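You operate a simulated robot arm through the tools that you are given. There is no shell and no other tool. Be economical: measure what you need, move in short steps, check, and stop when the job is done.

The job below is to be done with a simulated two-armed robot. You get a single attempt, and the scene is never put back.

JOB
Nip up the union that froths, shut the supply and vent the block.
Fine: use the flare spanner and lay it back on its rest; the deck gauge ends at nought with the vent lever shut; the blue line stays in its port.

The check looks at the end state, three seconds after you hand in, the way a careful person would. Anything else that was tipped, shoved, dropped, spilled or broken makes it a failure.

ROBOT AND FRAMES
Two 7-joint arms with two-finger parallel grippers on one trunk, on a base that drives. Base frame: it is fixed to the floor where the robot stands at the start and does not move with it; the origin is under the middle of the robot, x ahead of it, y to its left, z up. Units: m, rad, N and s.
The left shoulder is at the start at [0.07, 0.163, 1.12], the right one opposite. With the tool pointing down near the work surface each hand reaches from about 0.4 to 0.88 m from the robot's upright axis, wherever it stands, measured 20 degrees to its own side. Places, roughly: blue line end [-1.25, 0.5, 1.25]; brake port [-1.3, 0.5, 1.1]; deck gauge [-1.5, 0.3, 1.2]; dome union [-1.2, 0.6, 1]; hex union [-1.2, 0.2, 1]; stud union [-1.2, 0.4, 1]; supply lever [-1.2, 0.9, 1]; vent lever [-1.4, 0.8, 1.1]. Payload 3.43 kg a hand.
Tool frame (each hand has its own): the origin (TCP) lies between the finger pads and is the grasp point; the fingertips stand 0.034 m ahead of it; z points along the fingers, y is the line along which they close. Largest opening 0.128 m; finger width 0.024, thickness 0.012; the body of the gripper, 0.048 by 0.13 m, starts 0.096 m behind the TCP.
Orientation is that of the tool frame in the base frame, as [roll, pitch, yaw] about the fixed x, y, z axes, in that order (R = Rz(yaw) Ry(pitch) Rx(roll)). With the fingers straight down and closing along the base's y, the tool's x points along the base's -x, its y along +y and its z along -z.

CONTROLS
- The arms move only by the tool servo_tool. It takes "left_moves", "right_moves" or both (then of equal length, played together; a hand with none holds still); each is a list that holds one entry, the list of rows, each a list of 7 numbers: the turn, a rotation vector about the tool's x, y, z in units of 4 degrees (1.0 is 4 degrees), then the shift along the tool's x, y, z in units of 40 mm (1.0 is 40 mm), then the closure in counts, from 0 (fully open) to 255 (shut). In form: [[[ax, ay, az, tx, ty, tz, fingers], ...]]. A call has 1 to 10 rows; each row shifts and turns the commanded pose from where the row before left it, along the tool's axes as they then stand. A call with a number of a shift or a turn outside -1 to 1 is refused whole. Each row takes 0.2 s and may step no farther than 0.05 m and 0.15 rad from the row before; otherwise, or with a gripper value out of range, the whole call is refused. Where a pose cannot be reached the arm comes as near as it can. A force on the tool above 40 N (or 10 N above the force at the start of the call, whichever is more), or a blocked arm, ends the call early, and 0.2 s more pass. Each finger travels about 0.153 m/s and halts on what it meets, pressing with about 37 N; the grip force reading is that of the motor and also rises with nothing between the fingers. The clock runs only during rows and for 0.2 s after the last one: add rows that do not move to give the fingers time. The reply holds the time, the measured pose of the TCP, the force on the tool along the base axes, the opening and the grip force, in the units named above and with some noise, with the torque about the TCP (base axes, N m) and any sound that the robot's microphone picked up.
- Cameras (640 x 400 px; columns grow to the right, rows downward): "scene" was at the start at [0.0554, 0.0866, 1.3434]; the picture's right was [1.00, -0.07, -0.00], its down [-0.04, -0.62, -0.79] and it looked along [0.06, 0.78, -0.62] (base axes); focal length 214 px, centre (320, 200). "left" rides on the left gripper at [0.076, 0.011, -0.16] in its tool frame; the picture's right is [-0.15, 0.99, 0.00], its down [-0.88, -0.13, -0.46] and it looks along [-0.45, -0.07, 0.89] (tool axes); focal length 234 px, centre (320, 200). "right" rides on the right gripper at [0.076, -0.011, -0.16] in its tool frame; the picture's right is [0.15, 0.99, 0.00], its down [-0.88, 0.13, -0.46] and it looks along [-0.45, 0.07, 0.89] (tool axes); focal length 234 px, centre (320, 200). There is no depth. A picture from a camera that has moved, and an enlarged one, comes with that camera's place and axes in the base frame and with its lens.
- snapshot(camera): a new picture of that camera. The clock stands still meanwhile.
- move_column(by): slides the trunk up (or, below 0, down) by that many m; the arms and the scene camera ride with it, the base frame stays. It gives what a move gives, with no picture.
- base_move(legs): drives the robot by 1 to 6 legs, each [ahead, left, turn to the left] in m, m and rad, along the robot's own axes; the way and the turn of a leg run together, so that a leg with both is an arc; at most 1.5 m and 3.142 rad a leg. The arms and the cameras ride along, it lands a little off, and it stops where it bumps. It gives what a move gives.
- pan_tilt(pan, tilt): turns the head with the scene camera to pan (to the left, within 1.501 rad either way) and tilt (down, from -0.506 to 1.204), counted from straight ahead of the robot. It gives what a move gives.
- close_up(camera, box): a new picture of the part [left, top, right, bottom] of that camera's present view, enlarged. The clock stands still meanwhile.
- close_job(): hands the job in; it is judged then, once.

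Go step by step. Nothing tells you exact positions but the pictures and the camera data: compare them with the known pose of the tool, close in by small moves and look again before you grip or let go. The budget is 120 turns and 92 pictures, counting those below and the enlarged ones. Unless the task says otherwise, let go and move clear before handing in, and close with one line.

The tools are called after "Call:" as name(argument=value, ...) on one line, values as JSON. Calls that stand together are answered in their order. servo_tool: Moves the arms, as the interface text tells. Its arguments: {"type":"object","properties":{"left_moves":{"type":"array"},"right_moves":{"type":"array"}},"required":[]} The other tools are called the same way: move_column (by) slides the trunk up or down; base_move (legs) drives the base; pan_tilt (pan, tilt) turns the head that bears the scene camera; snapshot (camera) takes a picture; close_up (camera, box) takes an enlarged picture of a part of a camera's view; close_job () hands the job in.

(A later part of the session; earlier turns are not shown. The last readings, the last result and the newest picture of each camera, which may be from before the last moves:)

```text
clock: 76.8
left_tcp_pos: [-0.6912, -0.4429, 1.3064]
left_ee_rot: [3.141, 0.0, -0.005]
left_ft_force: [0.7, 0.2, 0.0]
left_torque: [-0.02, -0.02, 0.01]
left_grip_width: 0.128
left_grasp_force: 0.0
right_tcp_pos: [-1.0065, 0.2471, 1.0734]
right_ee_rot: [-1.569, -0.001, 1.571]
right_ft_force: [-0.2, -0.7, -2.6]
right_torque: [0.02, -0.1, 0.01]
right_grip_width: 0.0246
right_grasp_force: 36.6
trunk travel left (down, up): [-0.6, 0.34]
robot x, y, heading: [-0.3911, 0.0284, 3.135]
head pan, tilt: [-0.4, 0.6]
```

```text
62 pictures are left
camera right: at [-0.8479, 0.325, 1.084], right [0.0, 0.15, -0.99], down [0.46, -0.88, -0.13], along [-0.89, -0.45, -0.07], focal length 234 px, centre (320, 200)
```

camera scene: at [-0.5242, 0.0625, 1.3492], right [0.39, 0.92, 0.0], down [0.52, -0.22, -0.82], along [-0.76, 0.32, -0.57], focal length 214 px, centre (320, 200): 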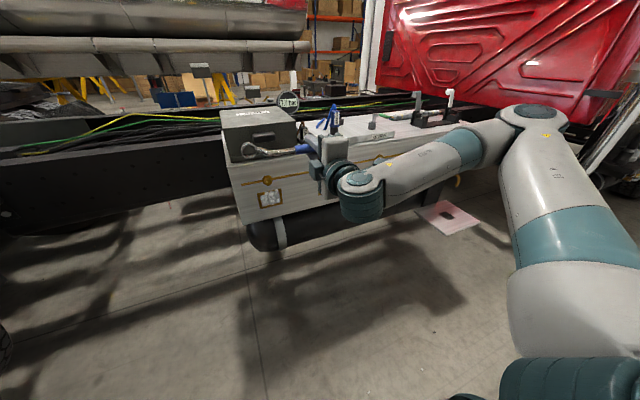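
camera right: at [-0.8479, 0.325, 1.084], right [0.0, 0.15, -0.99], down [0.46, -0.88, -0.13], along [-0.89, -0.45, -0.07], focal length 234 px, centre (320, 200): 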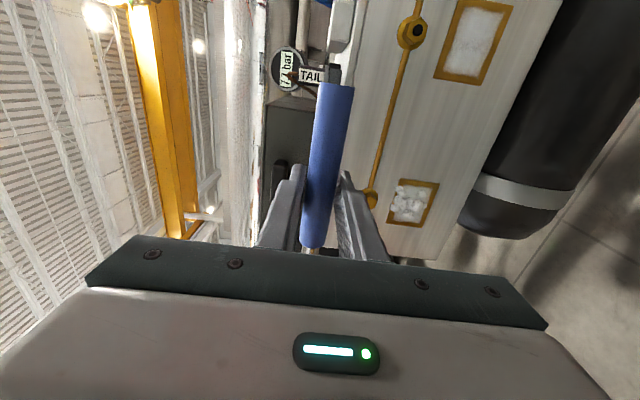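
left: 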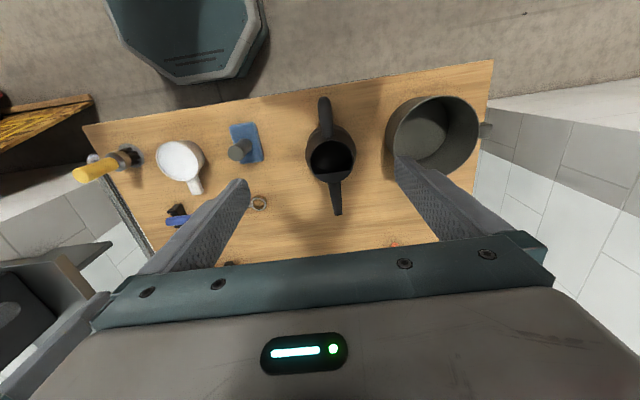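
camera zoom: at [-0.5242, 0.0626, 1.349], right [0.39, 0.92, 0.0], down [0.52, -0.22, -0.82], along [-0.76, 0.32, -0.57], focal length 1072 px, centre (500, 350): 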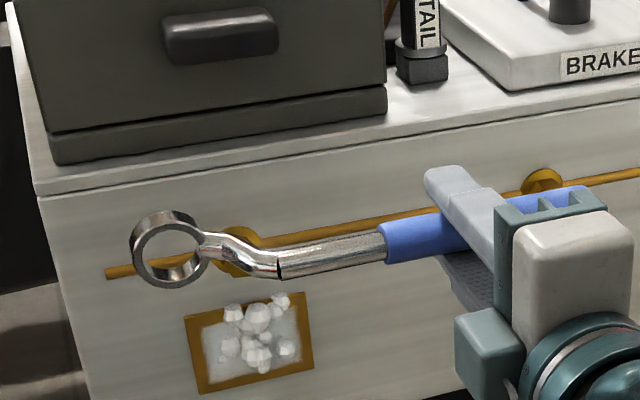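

Ring centre is ≈(-1.047, 0.094, 1.074); nut ≈(-1.21, 0.153, 0.98). I align the ring in y and z while still ~0.14 m off the face, then view from both cameras.

Call:
servo_tool(right_moves=[[[0, 0, 0, 0.75, 0.8, 0, 255], [0, 0, 0, 0.75, 0.8, 0, 255], [0, 0, 0, 0, 0.75, 0, 255], [0, 0, 0, 0, 0, 0, 255]]])

Call:
pan_tilt(pan=-0.3, tilt=0.6)

Call:
close_up(camera="scene", box=[230, 130, 390, 230])

```text
clock: 77.8
left_tcp_pos: [-0.691, -0.4412, 1.3067]
left_ee_rot: [-3.141, 0.001, -0.003]
left_ft_force: [0.2, 0.2, 1.1]
left_torque: [0.03, -0.05, 0.01]
left_grip_width: 0.1279
left_grasp_force: 0.0
right_tcp_pos: [-1.0068, 0.3066, 0.9771]
right_ee_rot: [-1.57, 0.001, 1.571]
right_ft_force: [0.0, 0.6, -3.0]
right_torque: [0.08, -0.01, 0.0]
right_grip_width: 0.0249
right_grasp_force: 36.9
trunk travel left (down, up): [-0.6, 0.34]
robot x, y, heading: [-0.3889, 0.03, 3.134]
head pan, tilt: [-0.4, 0.6]
```

```text
clock: 78.5
left_tcp_pos: [-0.6926, -0.4438, 1.3058]
left_ee_rot: [3.14, -0.001, -0.003]
left_ft_force: [0.0, 0.3, 0.3]
left_torque: [0.0, -0.01, -0.01]
left_grip_width: 0.1278
left_grasp_force: 0.0
right_tcp_pos: [-1.0075, 0.3069, 0.9776]
right_ee_rot: [-1.572, 0.0, 1.57]
right_ft_force: [0.4, 0.1, -3.3]
right_torque: [0.07, -0.04, 0.02]
right_grip_width: 0.0248
right_grasp_force: 36.6
trunk travel left (down, up): [-0.6, 0.34]
robot x, y, heading: [-0.3904, 0.0258, 3.136]
head pan, tilt: [-0.3, 0.6]
```

```text
4.00 times, centred on (310, 180) of scene
camera zoom: at [-0.5272, 0.054, 1.3492], right [0.3, 0.95, 0.0], down [0.54, -0.17, -0.82], along [-0.79, 0.25, -0.57], focal length 858 px, centre (360, 280)
```

zoom: 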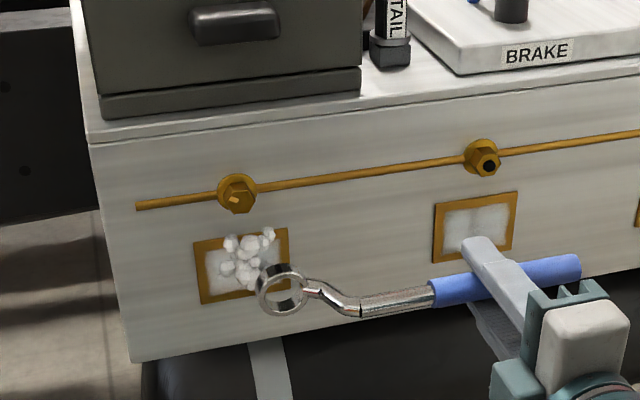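

Ring and nut now agree within a few mm by calculation. I advance most of the way and zoom tightly.

Call:
close_up(camera="scene", box=[272, 145, 320, 175])

Call:
servo_tool(right_moves=[[[0, 0, 0, 0, 0, 0.9, 255], [0, 0, 0, 0, 0, 0.9, 255], [0, 0, 0, 0, 0, 0.7, 255], [0, 0, 0, 0, 0, 0, 255]]])

Call:
close_up(camera="scene", box=[256, 140, 336, 190])

```text
13.33 times, centred on (296, 160) of scene
camera zoom: at [-0.5272, 0.054, 1.3492], right [0.3, 0.95, 0.0], down [0.54, -0.17, -0.82], along [-0.79, 0.25, -0.57], focal length 2860 px, centre (640, 733)
```

zoom: 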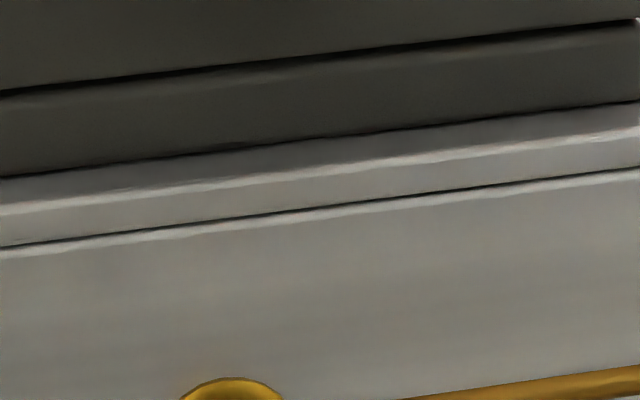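

```text
clock: 79.5
left_tcp_pos: [-0.691, -0.4425, 1.3076]
left_ee_rot: [-3.141, 0.0, -0.004]
left_ft_force: [-0.2, 0.5, -0.5]
left_torque: [0.02, 0.02, 0.0]
left_grip_width: 0.1278
left_grasp_force: 0.0
right_tcp_pos: [-1.1075, 0.3067, 0.9805]
right_ee_rot: [-1.57, 0.002, 1.571]
right_ft_force: [0.3, -0.9, -2.8]
right_torque: [0.05, -0.03, 0.03]
right_grip_width: 0.0246
right_grasp_force: 36.7
trunk travel left (down, up): [-0.6, 0.34]
robot x, y, heading: [-0.3884, 0.0283, 3.139]
head pan, tilt: [-0.3, 0.6]
```

```text
8.00 times, centred on (296, 165) of scene
camera zoom: at [-0.5268, 0.0541, 1.3492], right [0.3, 0.95, 0.0], down [0.54, -0.17, -0.82], along [-0.79, 0.25, -0.57], focal length 1716 px, centre (512, 480)
```

zoom: 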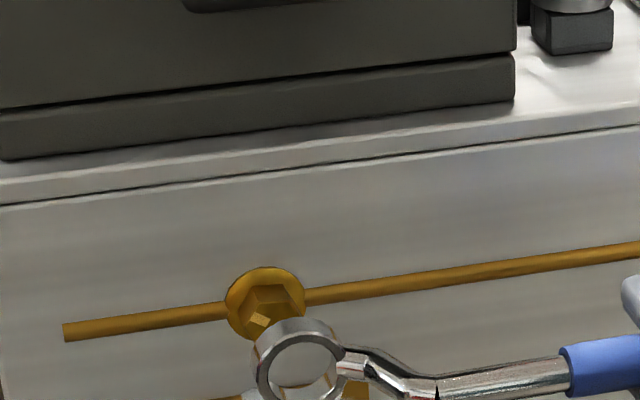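

Small correction needed (≈-4 mm y, -4 mm z). I advance until just ahead of the nut front and look again.

Call:
servo_tool(right_moves=[[[0, 0, 0, -0.1, 0.1, 0.4, 255], [0, 0, 0, 0, 0, 0.4, 255], [0, 0, 0, 0, 0, 0, 255]]])

Call:
close_up(camera="scene", box=[264, 160, 328, 200])

```text
clock: 80.3
left_tcp_pos: [-0.6912, -0.4431, 1.3065]
left_ee_rot: [-3.141, 0.0, -0.004]
left_ft_force: [0.0, 0.2, -0.2]
left_torque: [0.01, 0.03, -0.02]
left_grip_width: 0.128
left_grasp_force: 0.0
right_tcp_pos: [-1.137, 0.3018, 0.9767]
right_ee_rot: [-1.572, -0.002, 1.573]
right_ft_force: [0.5, -0.3, -3.7]
right_torque: [0.03, -0.04, -0.05]
right_grip_width: 0.0248
right_grasp_force: 36.9
trunk travel left (down, up): [-0.6, 0.34]
robot x, y, heading: [-0.3924, 0.0271, 3.134]
head pan, tilt: [-0.3, 0.6]
```

```text
10.00 times, centred on (296, 180) of scene
camera zoom: at [-0.5271, 0.054, 1.3492], right [0.3, 0.95, 0.0], down [0.54, -0.17, -0.82], along [-0.79, 0.25, -0.57], focal length 2145 px, centre (560, 400)
```

zoom: 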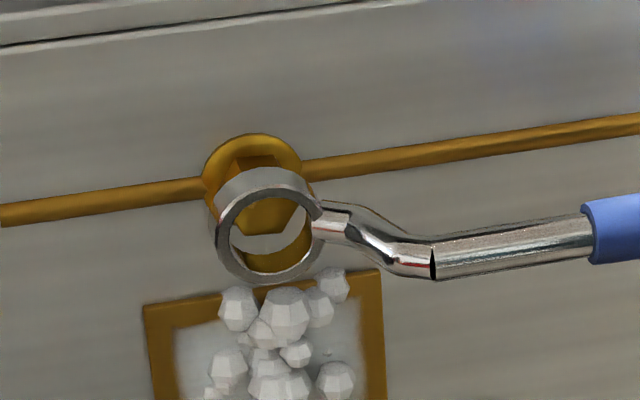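

Ring is nearly coaxial with the nut. I trim +1.5 mm y, -2 mm z and advance gently.

Call:
servo_tool(right_moves=[[[0, 0, 0, 0.04, 0.05, 0.1, 255], [0, 0, 0, 0, 0, 0.15, 255], [0, 0, 0, 0, 0, 0.15, 255], [0, 0, 0, 0, 0, 0, 255]]])

Call:
close_up(camera="scene", box=[264, 160, 328, 200])

```text
clock: 81.3
left_tcp_pos: [-0.6895, -0.4413, 1.3065]
left_ee_rot: [3.141, 0.002, -0.003]
left_ft_force: [0.0, 0.5, -0.6]
left_torque: [0.0, 0.02, 0.01]
left_grip_width: 0.128
left_grasp_force: 0.2
right_tcp_pos: [-1.152, 0.3054, 0.9748]
right_ee_rot: [-1.567, 0.001, 1.572]
right_ft_force: [3.3, 2.8, 2.6]
right_torque: [-0.7, 0.25, 0.31]
right_grip_width: 0.0249
right_grasp_force: 37.0
trunk travel left (down, up): [-0.6, 0.34]
robot x, y, heading: [-0.3909, 0.0269, 3.134]
head pan, tilt: [-0.3, 0.6]
```

```text
10.00 times, centred on (296, 180) of scene
camera zoom: at [-0.526, 0.0543, 1.3494], right [0.3, 0.95, 0.0], down [0.54, -0.17, -0.83], along [-0.79, 0.25, -0.56], focal length 2145 px, centre (560, 400)
```

zoom: 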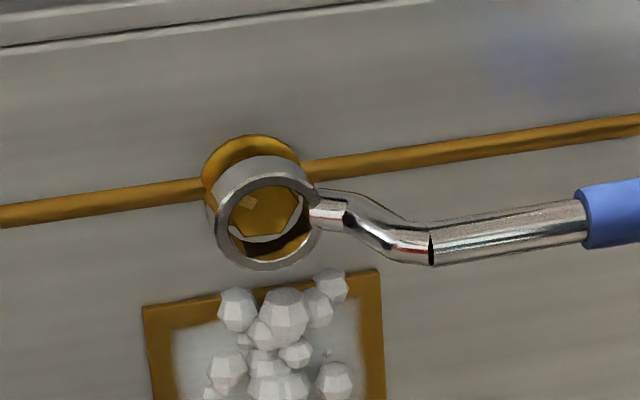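

Light contact with an upward force: ring sits slightly low. I raise 2 mm and push a bit further in.

Call:
servo_tool(right_moves=[[[0, 0, 0, 0.02, -0.05, 0, 255], [0, 0, 0, 0, 0, 0.12, 255], [0, 0, 0, 0, 0, 0, 255]]])

Call:
close_up(camera="scene", box=[272, 165, 320, 195])

```text
clock: 82.1
left_tcp_pos: [-0.69, -0.443, 1.3059]
left_ee_rot: [-3.14, 0.002, -0.004]
left_ft_force: [0.1, 0.0, -0.2]
left_torque: [-0.01, 0.02, -0.01]
left_grip_width: 0.1279
left_grasp_force: 0.1
right_tcp_pos: [-1.1576, 0.3066, 0.9747]
right_ee_rot: [-1.569, 0.0, 1.57]
right_ft_force: [7.2, 2.3, -1.4]
right_torque: [-0.35, 0.14, 1.06]
right_grip_width: 0.0247
right_grasp_force: 36.8
trunk travel left (down, up): [-0.6, 0.34]
robot x, y, heading: [-0.3936, 0.0293, 3.143]
head pan, tilt: [-0.3, 0.6]
```

```text
13.33 times, centred on (296, 180) of scene
camera zoom: at [-0.5256, 0.0544, 1.3493], right [0.3, 0.95, 0.0], down [0.54, -0.17, -0.83], along [-0.79, 0.25, -0.56], focal length 2860 px, centre (640, 467)
```

zoom: 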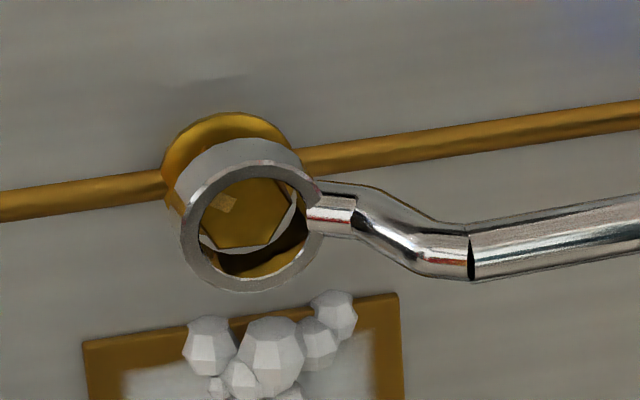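

Call:
close_up(camera="scene", box=[284, 175, 304, 188])

```text
16.00 times, centred on (294, 182) of scene
camera zoom: at [-0.5256, 0.0544, 1.3493], right [0.3, 0.95, 0.0], down [0.54, -0.17, -0.83], along [-0.79, 0.25, -0.56], focal length 3432 px, centre (736, 496)
```

zoom: 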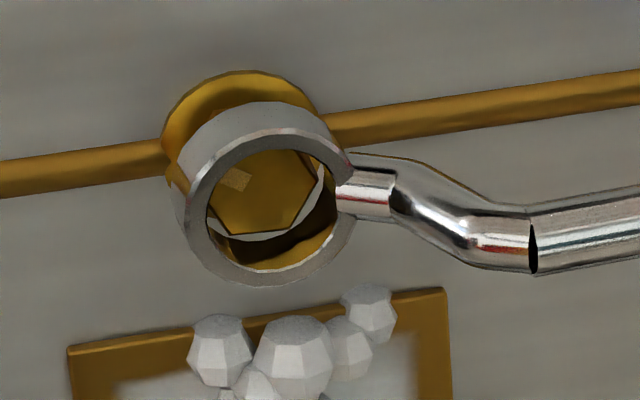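

Call:
servo_tool(right_moves=[[[0, 0, 0, 0, 0, 0.1, 255], [0, 0, 0, 0, 0, 0.1, 255], [0, 0, 0, 0, 0, 0, 255]]])

Call:
close_up(camera="scene", box=[284, 175, 304, 188])

```text
clock: 82.9
left_tcp_pos: [-0.6897, -0.4406, 1.3072]
left_ee_rot: [3.141, 0.002, -0.004]
left_ft_force: [0.0, -0.2, -0.6]
left_torque: [0.02, 0.0, -0.02]
left_grip_width: 0.1283
left_grasp_force: 0.0
right_tcp_pos: [-1.1654, 0.3079, 0.9741]
right_ee_rot: [-1.57, -0.001, 1.568]
right_ft_force: [8.8, 10.7, -0.3]
right_torque: [-0.39, 0.13, 0.97]
right_grip_width: 0.0249
right_grasp_force: 37.0
trunk travel left (down, up): [-0.6, 0.34]
robot x, y, heading: [-0.3884, 0.027, 3.135]
head pan, tilt: [-0.3, 0.6]
```

```text
16.00 times, centred on (294, 182) of scene
camera zoom: at [-0.5254, 0.0557, 1.3493], right [0.3, 0.95, 0.0], down [0.54, -0.17, -0.83], along [-0.79, 0.25, -0.56], focal length 3432 px, centre (736, 496)
```

zoom: 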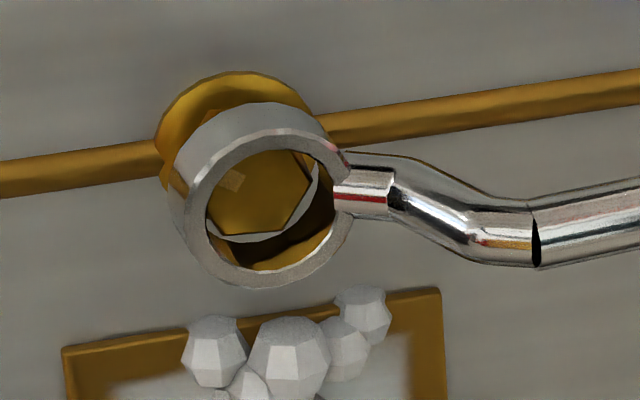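

The ring stalled at the nut's front edge, about 2 mm too far right. I back off 12 mm and re-measure.

Call:
servo_tool(right_moves=[[[0, 0, 0, 0, 0, -0.3, 255], [0, 0, 0, 0, 0, 0, 255], [0, 0, 0, 0, 0, 0, 255]]])

Call:
close_up(camera="scene", box=[280, 172, 312, 192])

Call:
snapshot(camera="right")

```text
clock: 83.7
left_tcp_pos: [-0.6929, -0.4434, 1.3061]
left_ee_rot: [-3.142, 0.0, -0.004]
left_ft_force: [0.3, -0.5, -0.5]
left_torque: [0.04, -0.01, 0.0]
left_grip_width: 0.128
left_grasp_force: 0.0
right_tcp_pos: [-1.1552, 0.3048, 0.9734]
right_ee_rot: [-1.57, -0.001, 1.572]
right_ft_force: [0.0, -0.4, -3.1]
right_torque: [0.07, -0.02, -0.01]
right_grip_width: 0.0249
right_grasp_force: 37.0
trunk travel left (down, up): [-0.6, 0.34]
robot x, y, heading: [-0.3906, 0.0263, 3.139]
head pan, tilt: [-0.3, 0.6]
```

```text
16.00 times, centred on (296, 182) of scene
camera zoom: at [-0.5275, 0.0537, 1.3491], right [0.3, 0.95, 0.0], down [0.54, -0.17, -0.82], along [-0.79, 0.25, -0.57], focal length 3432 px, centre (704, 488)
```

zoom: 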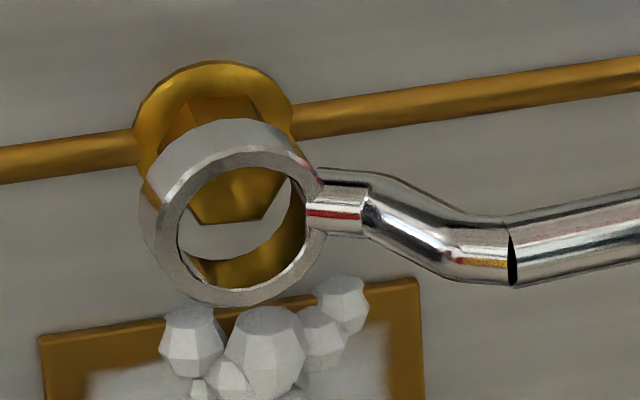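

```text
52 pictures are left
camera right: at [-0.9964, 0.3825, 0.9857], right [0.0, 0.15, -0.99], down [0.46, -0.88, -0.13], along [-0.89, -0.45, -0.07], focal length 234 px, centre (320, 200)
```

right: 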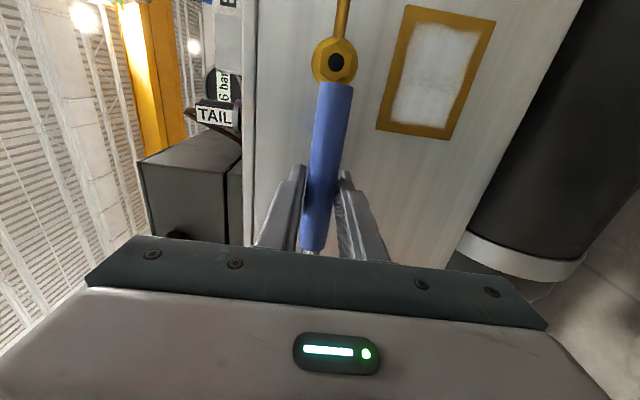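

Backed off cleanly. The ring axis needs ≈+2 mm y; I re-advance and add a small clockwise wiggle about the nut so the flats can find each other.

Call:
servo_tool(right_moves=[[[0, 0, 0, 0.05, 0, 0.15, 255], [0, 0, 0, 0, 0, 0.12, 255], [0, 0, 0.5, 0, 0.13, 0.04, 255], [0, 0, 0.5, 0, 0.13, 0.04, 255], [0, 0, 0.5, 0, 0.13, 0.04, 255], [0, 0, 0, 0, 0, 0, 255]]])

Call:
close_up(camera="scene", box=[280, 172, 312, 192])

```text
clock: 85.1
left_tcp_pos: [-0.6896, -0.4424, 1.3077]
left_ee_rot: [3.141, 0.003, -0.002]
left_ft_force: [-0.5, 0.2, 0.2]
left_torque: [0.01, -0.01, 0.01]
left_grip_width: 0.1283
left_grasp_force: 0.1
right_tcp_pos: [-1.1695, 0.3071, 0.9586]
right_ee_rot: [-1.571, 0.106, 1.571]
right_ft_force: [7.9, 5.2, -4.1]
right_torque: [0.13, 0.09, 1.14]
right_grip_width: 0.0248
right_grasp_force: 37.2
trunk travel left (down, up): [-0.6, 0.34]
robot x, y, heading: [-0.3934, 0.026, 3.135]
head pan, tilt: [-0.3, 0.6]
```

```text
16.00 times, centred on (296, 182) of scene
camera zoom: at [-0.526, 0.0548, 1.3493], right [0.3, 0.95, 0.0], down [0.54, -0.17, -0.83], along [-0.79, 0.25, -0.56], focal length 3432 px, centre (704, 488)
```

zoom: 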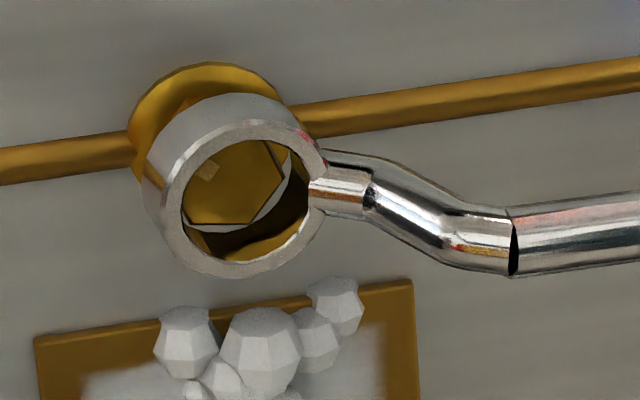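

Depth is ambiguous from this one viewpoint. I back the ring off and bring the left hand's camera in for a side view.

Call:
servo_tool(right_moves=[[[0, 0, 0, 0, 0, -0.4, 255], [0, 0, 0, 0, 0, 0, 255], [0, 0, 0, 0, 0, 0, 255], [0, 0, 0, 0, 0, 0, 255], [0, 0, 0, 0, 0, 0, 255], [0, 0, 0, 0, 0, 0, 255], [0, 0, 0, 0, 0, 0, 255], [0, 0, 0, 0, 0, 0, 255], [0, 0, 0, 0, 0, 0, 255], [0, 0, 0, 0, 0, 0, 255]]], left_moves=[[[0, 0, 0, -0.85, -0.75, 0, 0], [0, 0, 0, -0.85, -0.75, 0, 0], [0, 0, 0, -0.85, -0.75, 0, 0], [0, 0, 0, -0.85, -0.75, 0, 0], [0, 0, 0, -0.85, -0.75, 0, 0], [0, 0, 0, -0.85, -0.75, 0, 0], [0, 0, 0, -0.85, -0.75, 0, 0], [0, 0, 0, -0.85, -0.75, 0, 0], [0, 0, 0, -0.85, -0.75, 0, 0], [0, 0, 0, 0, 0, 0, 0]]])

Call:
servo_tool(left_moves=[[[0, 0, 1, 0, 0, 0, 0], [0, 0, 1, 0, 0, 0, 0], [0, 0, 1, 0, 0, 0, 0], [0, 0, 1, 0, 0, 0, 0], [0, 0, 1, 0, 0, 0, 0], [0, 0, 1, 0, 0, 0, 0], [0, 0, 1, 0, 0, 0, 0], [0, 0, 1, 0, 0, 0, 0], [0, 0, 1, 0, 0, 0, 0], [0, 0, 1, 0, 0, 0, 0]]])

Call:
servo_tool(left_moves=[[[0, 0, 1, 0, 0, 0, 0], [0, 0, 1, 0, 0, 0, 0], [0, 0, 1, 0, 0, 0, 0], [0, 0, 1, 0, 0, 0, 0], [0, 0, 1, 0, 0, 0, 0], [0, 0, 1, 0, 0, 0, 0], [0, 0, 1, 0, 0, 0, 0], [0, 0, 1, 0, 0, 0, 0], [0, 0, 1, 0, 0, 0, 0], [0, 0, 1, 0, 0, 0, 0]]])

Call:
snapshot(camera="left")

```text
clock: 87.3
left_tcp_pos: [-0.9662, -0.208, 1.2826]
left_ee_rot: [-3.139, 0.0, -0.002]
left_ft_force: [-0.2, -0.1, 0.0]
left_torque: [0.01, -0.01, -0.02]
left_grip_width: 0.128
left_grasp_force: 0.1
left hand out of reach, approached as far as the arm can: row 8, 9
right_tcp_pos: [-1.1552, 0.3075, 0.9581]
right_ee_rot: [-1.572, 0.106, 1.571]
right_ft_force: [0.5, 0.9, -3.9]
right_torque: [0.07, -0.01, 0.0]
right_grip_width: 0.0247
right_grasp_force: 37.5
trunk travel left (down, up): [-0.6, 0.34]
robot x, y, heading: [-0.3931, 0.0264, 3.139]
head pan, tilt: [-0.3, 0.6]
```

```text
clock: 89.5
left_tcp_pos: [-0.9595, -0.2057, 1.2841]
left_ee_rot: [3.14, -0.001, -0.705]
left_ft_force: [-0.5, -0.1, 0.2]
left_torque: [0.01, 0.0, 0.01]
left_grip_width: 0.1281
left_grasp_force: 0.0
right_tcp_pos: [-1.1551, 0.3067, 0.9586]
right_ee_rot: [-1.569, 0.107, 1.57]
right_ft_force: [-0.5, 0.6, -3.7]
right_torque: [0.05, -0.01, 0.03]
right_grip_width: 0.0247
right_grasp_force: 36.9
trunk travel left (down, up): [-0.6, 0.34]
robot x, y, heading: [-0.3921, 0.0282, 3.137]
head pan, tilt: [-0.3, 0.6]
```

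```text
clock: 91.7
left_tcp_pos: [-0.9606, -0.2057, 1.2838]
left_ee_rot: [-3.141, 0.0, -1.401]
left_ft_force: [0.8, -0.2, 0.4]
left_torque: [0.01, 0.0, 0.03]
left_grip_width: 0.1279
left_grasp_force: 0.1
right_tcp_pos: [-1.1545, 0.3072, 0.9576]
right_ee_rot: [-1.571, 0.105, 1.57]
right_ft_force: [-0.3, 0.7, -2.7]
right_torque: [0.07, -0.01, 0.02]
right_grip_width: 0.0247
right_grasp_force: 37.1
trunk travel left (down, up): [-0.6, 0.34]
robot x, y, heading: [-0.3933, 0.0292, 3.138]
head pan, tilt: [-0.3, 0.6]
```

```text
50 pictures are left
camera left: at [-0.9596, -0.2832, 1.4432], right [-1.0, -0.02, 0.0], down [-0.02, 0.89, 0.46], along [-0.01, 0.46, -0.89], focal length 234 px, centre (320, 200)
```

left: 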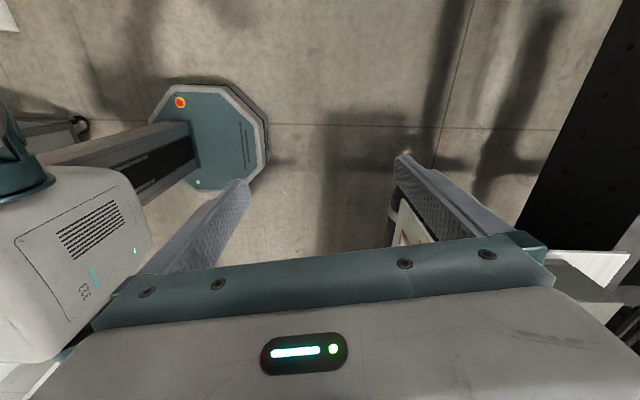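

The hand camera cannot see past its own gripper, so instead I'll bring the head camera level with the nut: lift the right hand relative to the trunk, then lower the trunk by the same amount.

Call:
servo_tool(right_moves=[[[0, 0, -0.75, 0, -0.2, -1, 255], [0, 0, -0.75, 0, -0.2, 0, 255], [0, 0, 0, 0, -1, 0, 255], [0, 0, 0, 0, -1, 0, 255], [0, 0, 0, 0, -1, 0, 255], [0, 0, 0, 0, -1, 0, 255], [0, 0, 0, 0, -1, 0, 255], [0, 0, 0, 0, -1, 0, 255], [0, 0, 0, 0, 0, 0, 255]]])

Call:
move_column(by=-0.24)

Call:
pan_tilt(pan=-0.3, tilt=0.15)

Call:
snapshot(camera="scene")

```text
clock: 93.7
left_tcp_pos: [-0.9608, -0.206, 1.283]
left_ee_rot: [-3.14, 0.0, -1.399]
left_ft_force: [-0.3, -0.5, 0.4]
left_torque: [-0.01, 0.0, 0.02]
left_grip_width: 0.1279
left_grasp_force: 0.0
right_tcp_pos: [-1.1145, 0.3092, 1.213]
right_ee_rot: [-1.573, 0.001, 1.573]
right_ft_force: [0.2, -0.3, -3.6]
right_torque: [0.05, -0.01, 0.03]
right_grip_width: 0.0248
right_grasp_force: 37.5
trunk travel left (down, up): [-0.6, 0.34]
robot x, y, heading: [-0.3889, 0.0265, 3.132]
head pan, tilt: [-0.3, 0.6]
```

```text
clock: 96.2
left_tcp_pos: [-0.9599, -0.2072, 1.0423]
left_ee_rot: [-3.142, 0.0, -1.399]
left_ft_force: [-0.2, 0.2, 0.5]
left_torque: [-0.01, -0.04, -0.01]
left_grip_width: 0.128
left_grasp_force: 0.1
right_tcp_pos: [-1.1143, 0.3079, 0.9739]
right_ee_rot: [-1.569, 0.0, 1.57]
right_ft_force: [0.5, -0.6, -3.3]
right_torque: [0.07, -0.01, -0.02]
right_grip_width: 0.0249
right_grasp_force: 37.1
trunk travel left (down, up): [-0.36, 0.58]
robot x, y, heading: [-0.391, 0.0271, 3.136]
head pan, tilt: [-0.3, 0.6]
```

```text
clock: 97.1
left_tcp_pos: [-0.9599, -0.2071, 1.0436]
left_ee_rot: [3.14, 0.0, -1.401]
left_ft_force: [0.4, 0.0, 1.1]
left_torque: [0.02, -0.03, 0.02]
left_grip_width: 0.1279
left_grasp_force: 0.1
right_tcp_pos: [-1.1146, 0.3083, 0.9729]
right_ee_rot: [-1.57, 0.0, 1.573]
right_ft_force: [-0.1, -0.9, -2.5]
right_torque: [0.06, -0.02, -0.01]
right_grip_width: 0.0249
right_grasp_force: 37.3
trunk travel left (down, up): [-0.36, 0.58]
robot x, y, heading: [-0.387, 0.0265, 3.138]
head pan, tilt: [-0.3, 0.15]
```

```text
49 pictures are left
camera scene: at [-0.5314, 0.0553, 1.1506], right [0.3, 0.95, 0.0], down [0.14, -0.05, -0.99], along [-0.94, 0.3, -0.15], focal length 214 px, centre (320, 200)
```

scene: 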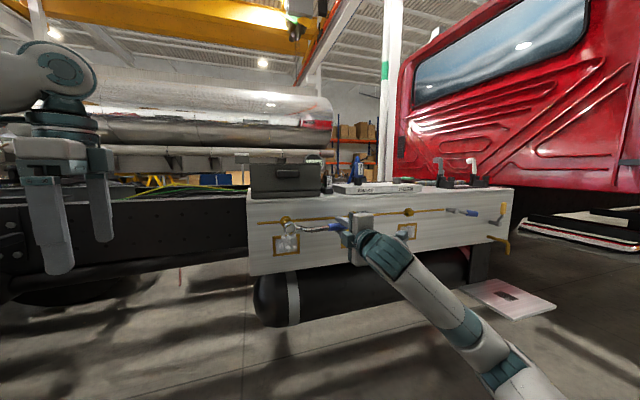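

Call:
close_up(camera="scene", box=[270, 208, 318, 238])

```text
13.33 times, centred on (294, 223) of scene
camera zoom: at [-0.5314, 0.0553, 1.1506], right [0.3, 0.95, 0.0], down [0.14, -0.05, -0.99], along [-0.94, 0.3, -0.15], focal length 2860 px, centre (667, -107)
```

zoom: 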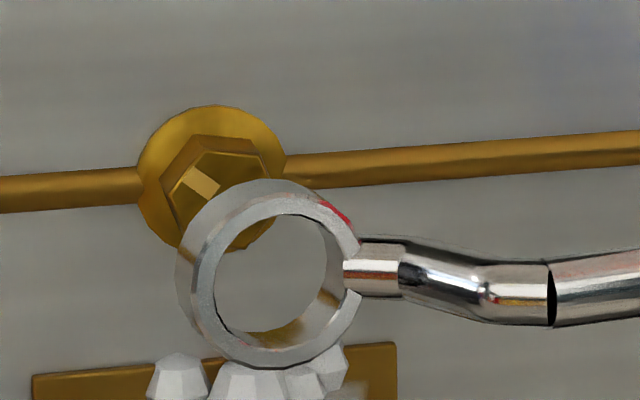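

Two viewpoints now triangulate well: nut axis y≈0.154, z≈0.976 (front x≈-1.20); ring is ~2 mm right and ~3.5 mm low. I correct and advance to just short of the nut.

Call:
servo_tool(right_moves=[[[0, 0, 0, -0.055, -0.09, 0.4, 255], [0, 0, 0, 0, 0, 0.35, 255], [0, 0, 0, 0, 0, 0, 255], [0, 0, 0, 0, 0, 0, 255]]])

Call:
close_up(camera="scene", box=[270, 208, 318, 238])

```text
clock: 98.1
left_tcp_pos: [-0.9603, -0.2059, 1.0442]
left_ee_rot: [3.14, 0.0, -1.401]
left_ft_force: [0.1, 0.6, 0.0]
left_torque: [0.01, 0.0, -0.01]
left_grip_width: 0.128
left_grasp_force: 0.1
right_tcp_pos: [-1.1459, 0.306, 0.9773]
right_ee_rot: [-1.571, -0.001, 1.572]
right_ft_force: [-0.7, 0.3, -3.0]
right_torque: [0.04, -0.05, -0.01]
right_grip_width: 0.0249
right_grasp_force: 37.0
trunk travel left (down, up): [-0.36, 0.58]
robot x, y, heading: [-0.3933, 0.0262, 3.143]
head pan, tilt: [-0.3, 0.15]
```

```text
13.33 times, centred on (294, 223) of scene
camera zoom: at [-0.5315, 0.0553, 1.1506], right [0.3, 0.95, 0.0], down [0.14, -0.05, -0.99], along [-0.94, 0.3, -0.15], focal length 2860 px, centre (667, -107)
```

zoom: 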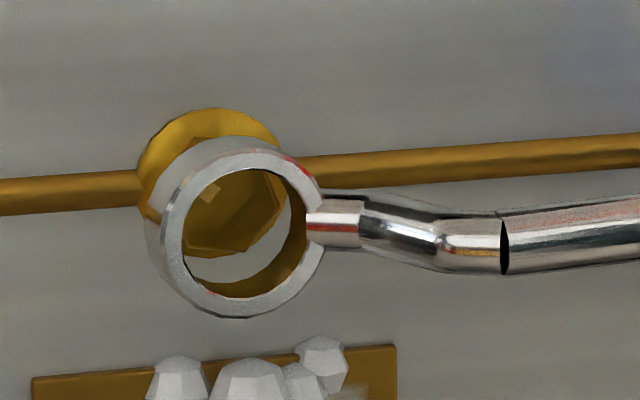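

Now coaxial within about 1 mm. I push on in small steps.

Call:
servo_tool(right_moves=[[[0, 0, 0, 0, 0, 0.2, 255], [0, 0, 0, 0, 0, 0.2, 255], [0, 0, 0, 0, 0, 0.2, 255], [0, 0, 0, 0, 0, 0, 255]]])

Call:
close_up(camera="scene", box=[270, 208, 318, 238])

```text
clock: 99.1
left_tcp_pos: [-0.9594, -0.2067, 1.0451]
left_ee_rot: [3.14, 0.0, -1.4]
left_ft_force: [-0.4, 0.4, 0.0]
left_torque: [-0.01, -0.03, 0.0]
left_grip_width: 0.128
left_grasp_force: 0.0
right_tcp_pos: [-1.1679, 0.3064, 0.9777]
right_ee_rot: [-1.569, 0.0, 1.571]
right_ft_force: [8.0, 1.5, -5.1]
right_torque: [0.34, -0.09, 1.13]
right_grip_width: 0.0247
right_grasp_force: 36.5
trunk travel left (down, up): [-0.36, 0.58]
robot x, y, heading: [-0.3928, 0.0292, 3.135]
head pan, tilt: [-0.3, 0.15]
```

```text
13.33 times, centred on (294, 223) of scene
camera zoom: at [-0.5304, 0.0557, 1.1507], right [0.3, 0.95, 0.0], down [0.14, -0.05, -0.99], along [-0.94, 0.3, -0.15], focal length 2860 px, centre (667, -107)
```

zoom: 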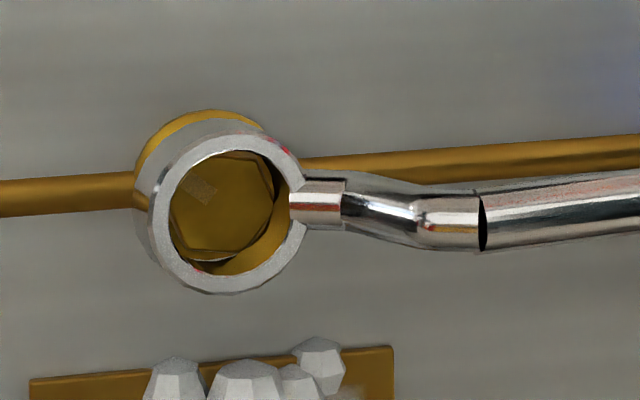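

The spanner has yawed about 7° in the grip from pushing, so the ring meets the nut tilted. I back off, counter-rotate the hand about the vertical, and look.

Call:
servo_tool(right_moves=[[[0, 0, 0, 0, 0, -0.5, 255], [0, 0.875, 0, 0, 0, -0.23, 255], [0, 0.875, 0, 0, 0, -0.23, 255], [0, 0, 0, 0, 0, 0, 255]]])

Call:
close_up(camera="scene", box=[270, 208, 318, 238])

```text
clock: 100.1
left_tcp_pos: [-0.9593, -0.206, 1.0436]
left_ee_rot: [-3.142, 0.0, -1.399]
left_ft_force: [0.2, 0.6, -0.1]
left_torque: [0.04, 0.0, 0.01]
left_grip_width: 0.1282
left_grasp_force: 0.2
right_tcp_pos: [-1.1313, 0.3057, 0.9768]
right_ee_rot: [-1.571, -0.001, 1.449]
right_ft_force: [-0.4, 0.4, -3.7]
right_torque: [0.07, -0.02, 0.01]
right_grip_width: 0.0248
right_grasp_force: 37.0
trunk travel left (down, up): [-0.36, 0.58]
robot x, y, heading: [-0.3908, 0.0275, 3.141]
head pan, tilt: [-0.3, 0.15]
```

```text
13.33 times, centred on (294, 223) of scene
camera zoom: at [-0.5316, 0.0554, 1.1506], right [0.3, 0.95, 0.0], down [0.14, -0.05, -0.99], along [-0.94, 0.3, -0.15], focal length 2860 px, centre (667, -107)
```

zoom: 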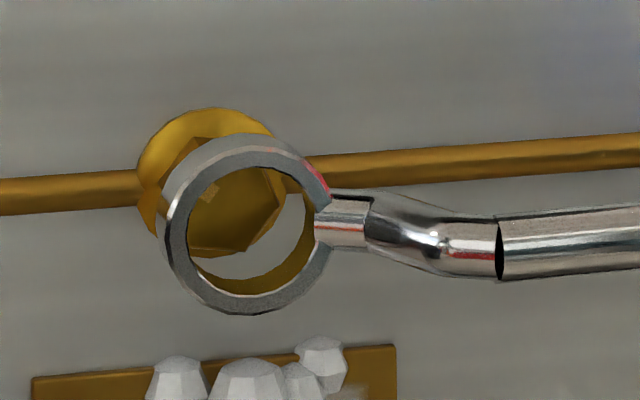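

The ring now stands square again (tilt ≈0°), about 1 mm right. I advance 18 mm straight along -x.

Call:
servo_tool(right_moves=[[[0, 0, 0, -0.04, 0, 0.124, 255], [0, 0, 0, -0.0155, 0, 0.124, 255], [0, 0, 0, -0.0155, 0, 0.124, 255], [0, 0, 0, -0.0155, 0, 0.124, 255], [0, 0, 0, 0, 0, 0, 255]]])

Call:
close_up(camera="scene", box=[270, 208, 318, 238])

```text
clock: 101.3
left_tcp_pos: [-0.9593, -0.2073, 1.0433]
left_ee_rot: [-3.141, -0.001, -1.399]
left_ft_force: [0.0, 0.2, 0.5]
left_torque: [0.01, -0.02, 0.02]
left_grip_width: 0.1279
left_grasp_force: 0.1
right_tcp_pos: [-1.1495, 0.3039, 0.9769]
right_ee_rot: [-1.57, 0.0, 1.451]
right_ft_force: [-0.7, 0.2, -3.4]
right_torque: [0.06, 0.02, -0.01]
right_grip_width: 0.025
right_grasp_force: 37.0
trunk travel left (down, up): [-0.36, 0.58]
robot x, y, heading: [-0.3894, 0.0332, 3.138]
head pan, tilt: [-0.3, 0.15]
```

```text
13.33 times, centred on (294, 223) of scene
camera zoom: at [-0.5314, 0.0553, 1.1506], right [0.3, 0.95, 0.0], down [0.14, -0.05, -0.99], along [-0.94, 0.3, -0.15], focal length 2860 px, centre (667, -107)
```

zoom: 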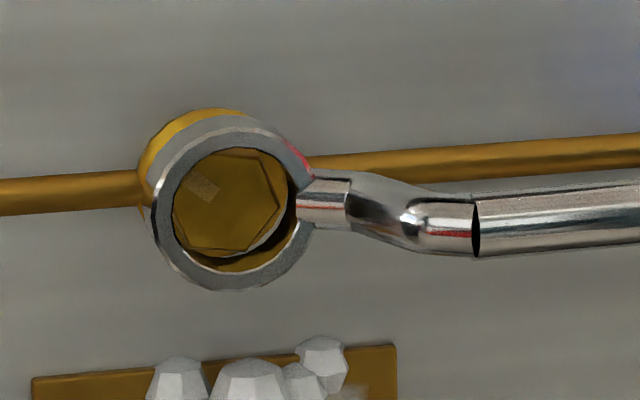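

No contact force and the nut sits centred in the ring. I continue inward.

Call:
servo_tool(right_moves=[[[0, 0, 0, -0.0155, 0, 0.124, 255], [0, 0, 0, -0.0155, 0, 0.124, 255], [0, 0, 0, -0.012, 0, 0.1, 255], [0, 0, 0, 0, 0, 0, 255]]])

Call:
close_up(camera="scene", box=[270, 208, 318, 238])

```text
clock: 102.3
left_tcp_pos: [-0.9607, -0.2051, 1.0437]
left_ee_rot: [3.14, -0.002, -1.4]
left_ft_force: [0.7, 0.3, 0.2]
left_torque: [0.01, 0.02, 0.05]
left_grip_width: 0.128
left_grasp_force: 0.0
right_tcp_pos: [-1.1645, 0.308, 0.977]
right_ee_rot: [-1.571, 0.002, 1.447]
right_ft_force: [9.6, 10.0, -9.0]
right_torque: [0.96, -0.24, 1.07]
right_grip_width: 0.0249
right_grasp_force: 36.7
trunk travel left (down, up): [-0.36, 0.58]
robot x, y, heading: [-0.3889, 0.0243, 3.136]
head pan, tilt: [-0.3, 0.15]
```

```text
13.33 times, centred on (294, 223) of scene
camera zoom: at [-0.5308, 0.0568, 1.1506], right [0.3, 0.95, 0.0], down [0.14, -0.05, -0.99], along [-0.94, 0.3, -0.15], focal length 2860 px, centre (667, -107)
```

zoom: 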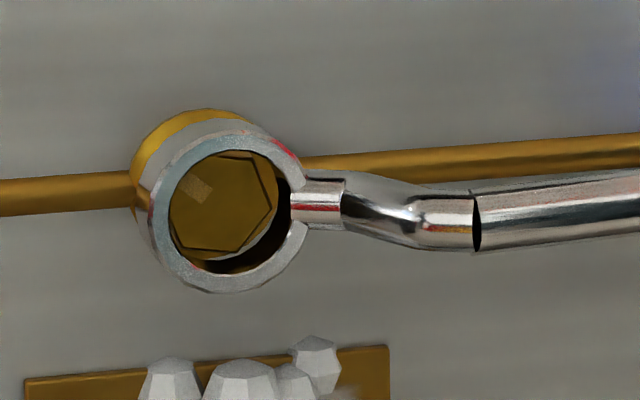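

Contact pushes the ring right and down, so the ring was slightly left and high (the neck end intrudes into the hole). I back off, re-square by ~6°, and shift +3 mm y, -1 mm z.

Call:
servo_tool(right_moves=[[[0, 0, 0, 0.036, 0, -0.3, 255], [0, 0.75, 0, 0.06, 0.0125, -0.195, 255], [0, 0.75, 0, 0.065, 0.0125, -0.195, 255], [0, 0, 0, 0, 0, 0, 255], [0, 0, 0, 0, 0, 0, 255]]])

Call:
close_up(camera="scene", box=[270, 208, 318, 238])

```text
clock: 103.5
left_tcp_pos: [-0.9603, -0.2058, 1.0448]
left_ee_rot: [3.141, 0.001, -1.399]
left_ft_force: [-0.5, -0.6, 0.3]
left_torque: [-0.01, 0.0, 0.03]
left_grip_width: 0.1282
left_grasp_force: 0.0
right_tcp_pos: [-1.1369, 0.3076, 0.9757]
right_ee_rot: [-1.57, 0.001, 1.345]
right_ft_force: [0.9, -0.6, -2.9]
right_torque: [0.05, -0.06, -0.01]
right_grip_width: 0.0249
right_grasp_force: 36.8
trunk travel left (down, up): [-0.36, 0.58]
robot x, y, heading: [-0.3909, 0.0288, 3.137]
head pan, tilt: [-0.3, 0.15]
```

```text
13.33 times, centred on (294, 223) of scene
camera zoom: at [-0.5314, 0.0552, 1.1506], right [0.3, 0.95, 0.0], down [0.14, -0.04, -0.99], along [-0.94, 0.3, -0.15], focal length 2860 px, centre (667, -107)
```

zoom: 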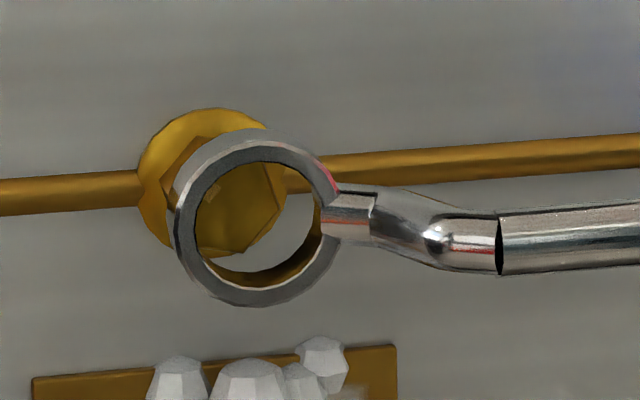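

Ring is now truly square (rim offsets match), about 3 mm right. I shift -3 mm y and advance 12 mm.

Call:
servo_tool(right_moves=[[[0, 0, 0, -0.073, 0, -0.017, 255], [0, 0, 0, -0.028, 0, 0.122, 255], [0, 0, 0, -0.028, 0, 0.122, 255], [0, 0, 0, -0.011, 0, 0.05, 255], [0, 0, 0, 0, 0, 0, 255]]])

Call:
close_up(camera="scene", box=[270, 208, 318, 238])

```text
clock: 104.7
left_tcp_pos: [-0.9604, -0.207, 1.0426]
left_ee_rot: [3.14, 0.0, -1.399]
left_ft_force: [0.2, -0.3, -0.1]
left_torque: [0.0, -0.01, 0.03]
left_grip_width: 0.128
left_grasp_force: 0.0
right_tcp_pos: [-1.1478, 0.3024, 0.977]
right_ee_rot: [-1.57, -0.001, 1.345]
right_ft_force: [1.4, -1.6, -3.3]
right_torque: [0.08, -0.01, 0.34]
right_grip_width: 0.0247
right_grasp_force: 36.7
trunk travel left (down, up): [-0.36, 0.58]
robot x, y, heading: [-0.3908, 0.025, 3.135]
head pan, tilt: [-0.3, 0.15]
```

```text
13.33 times, centred on (294, 223) of scene
camera zoom: at [-0.5312, 0.0551, 1.1507], right [0.3, 0.95, 0.0], down [0.14, -0.04, -0.99], along [-0.94, 0.3, -0.15], focal length 2860 px, centre (667, -107)
```

zoom: 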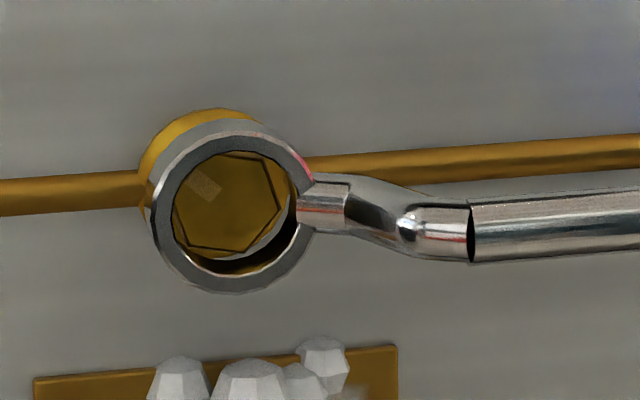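

Perfectly centred, first touch of the nut front. The flats likely need a small rotation; I press lightly while rotating the handle up (counter-clockwise) about the nut axis.

Call:
servo_tool(right_moves=[[[0, 0, 0, -0.014, 0, 0.061, 255], [0.224, 0, -0.975, -0.006, -0.262, 0.025, 255], [0.224, 0, -0.975, -0.006, -0.262, 0.025, 255], [0, 0, 0, 0, 0, 0, 255]]])

Call:
close_up(camera="scene", box=[270, 208, 318, 238])

```text
clock: 105.7
left_tcp_pos: [-0.9603, -0.2075, 1.0438]
left_ee_rot: [3.141, 0.0, -1.399]
left_ft_force: [0.2, -0.5, 0.9]
left_torque: [0.01, -0.02, -0.03]
left_grip_width: 0.1279
left_grasp_force: 0.1
right_tcp_pos: [-1.1522, 0.3029, 0.9972]
right_ee_rot: [-1.54, -0.138, 1.342]
right_ft_force: [6.8, -2.4, -6.4]
right_torque: [0.56, -0.39, 1.12]
right_grip_width: 0.0249
right_grasp_force: 36.5
trunk travel left (down, up): [-0.36, 0.58]
robot x, y, heading: [-0.3915, 0.0271, 3.134]
head pan, tilt: [-0.3, 0.15]
```

```text
13.33 times, centred on (294, 223) of scene
camera zoom: at [-0.531, 0.0549, 1.1507], right [0.3, 0.95, 0.0], down [0.14, -0.04, -0.99], along [-0.94, 0.3, -0.15], focal length 2860 px, centre (667, -107)
```

zoom: 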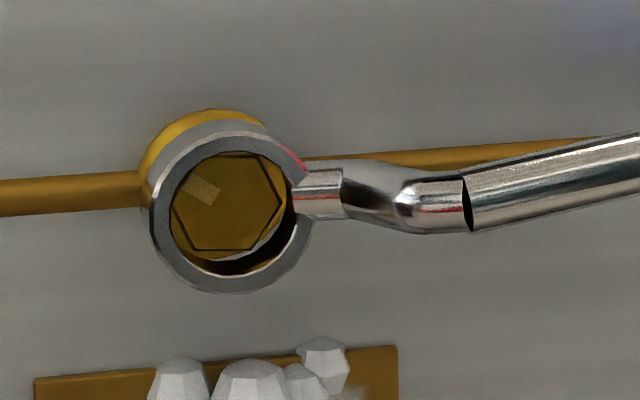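

Still seated on the face. I continue the sweep counter-clockwise under this light pressure and watch for the force dropping as it falls in.

Call:
servo_tool(right_moves=[[[0.224, 0, -0.975, -0.002, -0.262, 0, 255], [0.224, 0, -0.975, -0.002, -0.262, 0, 255], [0.224, 0, -0.975, -0.002, -0.262, 0, 255], [0, 0, 0, 0, 0, 0, 255]]])

Call:
servo_tool(right_moves=[[[0.224, 0, -0.975, -0.002, -0.262, 0, 255], [0.224, 0, -0.975, -0.002, -0.262, 0, 255], [0, 0, 0, 0, 0, 0, 255]]])

Call:
close_up(camera="scene", box=[270, 208, 318, 238])

```text
clock: 106.7
left_tcp_pos: [-0.9608, -0.2072, 1.0429]
left_ee_rot: [-3.141, 0.0, -1.4]
left_ft_force: [0.9, 0.1, 0.1]
left_torque: [-0.01, 0.0, -0.01]
left_grip_width: 0.1279
left_grasp_force: 0.1
right_tcp_pos: [-1.1536, 0.2949, 1.0281]
right_ee_rot: [-1.489, -0.342, 1.332]
right_ft_force: [3.0, -3.5, -9.8]
right_torque: [0.62, -0.52, 0.84]
right_grip_width: 0.025
right_grasp_force: 36.9
trunk travel left (down, up): [-0.36, 0.58]
robot x, y, heading: [-0.3881, 0.0274, 3.132]
head pan, tilt: [-0.3, 0.15]
```

```text
clock: 107.5
left_tcp_pos: [-0.9611, -0.2065, 1.0435]
left_ee_rot: [-3.14, 0.0, -1.398]
left_ft_force: [-0.2, 0.2, -0.4]
left_torque: [0.0, -0.03, 0.02]
left_grip_width: 0.1278
left_grasp_force: 0.1
right_tcp_pos: [-1.1534, 0.2866, 1.0484]
right_ee_rot: [-1.45, -0.474, 1.315]
right_ft_force: [-0.2, -2.5, -3.1]
right_torque: [-0.01, -0.1, 0.13]
right_grip_width: 0.0245
right_grasp_force: 37.2
trunk travel left (down, up): [-0.36, 0.58]
robot x, y, heading: [-0.3894, 0.0272, 3.139]
head pan, tilt: [-0.3, 0.15]
```

```text
13.33 times, centred on (294, 223) of scene
camera zoom: at [-0.5315, 0.055, 1.1507], right [0.3, 0.95, 0.0], down [0.14, -0.04, -0.99], along [-0.94, 0.3, -0.15], focal length 2860 px, centre (667, -107)
```

zoom: 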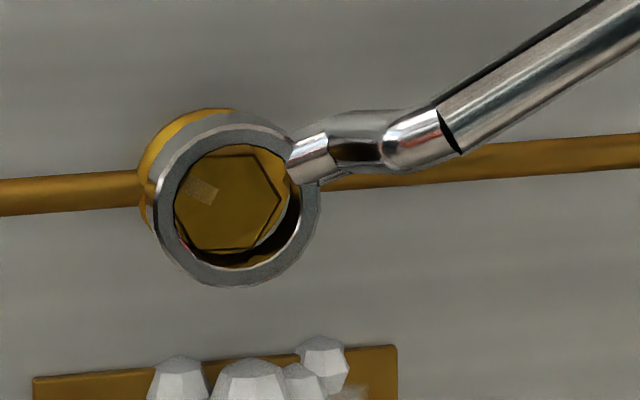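

The press force vanished near -28°, so flats may be lined up. I push straight in.

Call:
servo_tool(right_moves=[[[0, 0, 0, -0.024, 0, 0.1, 255], [0, 0, 0, -0.024, 0, 0.1, 255], [0, 0, 0, 0, 0, 0, 255]]])

Call:
close_up(camera="scene", box=[270, 208, 318, 238])

```text
clock: 108.3
left_tcp_pos: [-0.9598, -0.2062, 1.043]
left_ee_rot: [3.14, 0.0, -1.398]
left_ft_force: [0.5, -0.7, -0.5]
left_torque: [0.02, -0.01, 0.02]
left_grip_width: 0.1278
left_grasp_force: 0.0
right_tcp_pos: [-1.1617, 0.2881, 1.0464]
right_ee_rot: [-1.451, -0.476, 1.316]
right_ft_force: [1.8, -5.0, -7.3]
right_torque: [0.14, -0.28, 0.5]
right_grip_width: 0.0248
right_grasp_force: 36.7
trunk travel left (down, up): [-0.36, 0.58]
robot x, y, heading: [-0.3914, 0.0275, 3.135]
head pan, tilt: [-0.3, 0.15]
```

```text
13.33 times, centred on (294, 223) of scene
camera zoom: at [-0.5316, 0.0546, 1.1506], right [0.3, 0.95, 0.0], down [0.14, -0.04, -0.99], along [-0.94, 0.3, -0.15], focal length 2860 px, centre (667, -107)
```

zoom: 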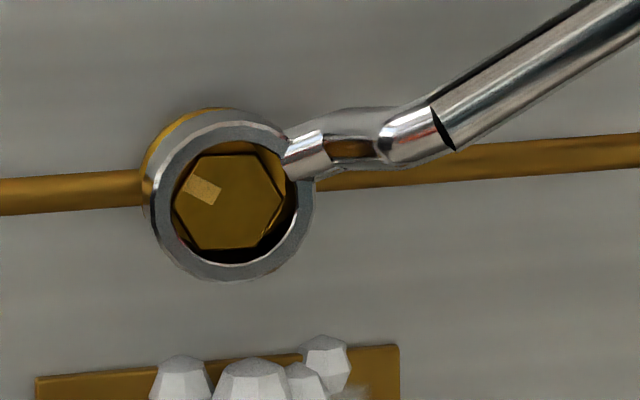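

The ring slid over the hex. I seat it 4 mm more and begin tightening clockwise, four steps at a time.

Call:
servo_tool(right_moves=[[[0, 0, 0, -0.024, 0, 0.1, 255], [-0.224, 0, 0.975, -0.009, 0.262, 0, 255], [-0.224, 0, 0.975, -0.009, 0.262, 0, 255], [-0.224, 0, 0.975, -0.009, 0.262, 0, 255], [0, 0, 0, 0, 0, 0, 255]]])

Call:
close_up(camera="scene", box=[270, 208, 318, 238])

```text
clock: 109.5
left_tcp_pos: [-0.9607, -0.2073, 1.0435]
left_ee_rot: [3.141, 0.002, -1.401]
left_ft_force: [0.0, -0.4, 0.1]
left_torque: [0.01, -0.01, -0.02]
left_grip_width: 0.128
left_grasp_force: 0.1
right_tcp_pos: [-1.1653, 0.2988, 1.0175]
right_ee_rot: [-1.508, -0.272, 1.335]
right_ft_force: [3.1, -9.2, -6.9]
right_torque: [0.22, -0.28, 0.72]
right_grip_width: 0.0249
right_grasp_force: 37.1
trunk travel left (down, up): [-0.36, 0.58]
robot x, y, heading: [-0.3916, 0.0274, 3.132]
head pan, tilt: [-0.3, 0.15]
```

```text
13.33 times, centred on (294, 223) of scene
camera zoom: at [-0.5316, 0.054, 1.1506], right [0.3, 0.95, 0.0], down [0.14, -0.04, -0.99], along [-0.94, 0.3, -0.15], focal length 2860 px, centre (667, -107)
```

zoom: 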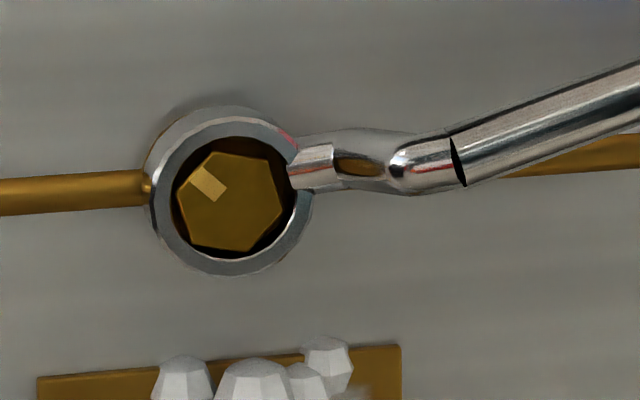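

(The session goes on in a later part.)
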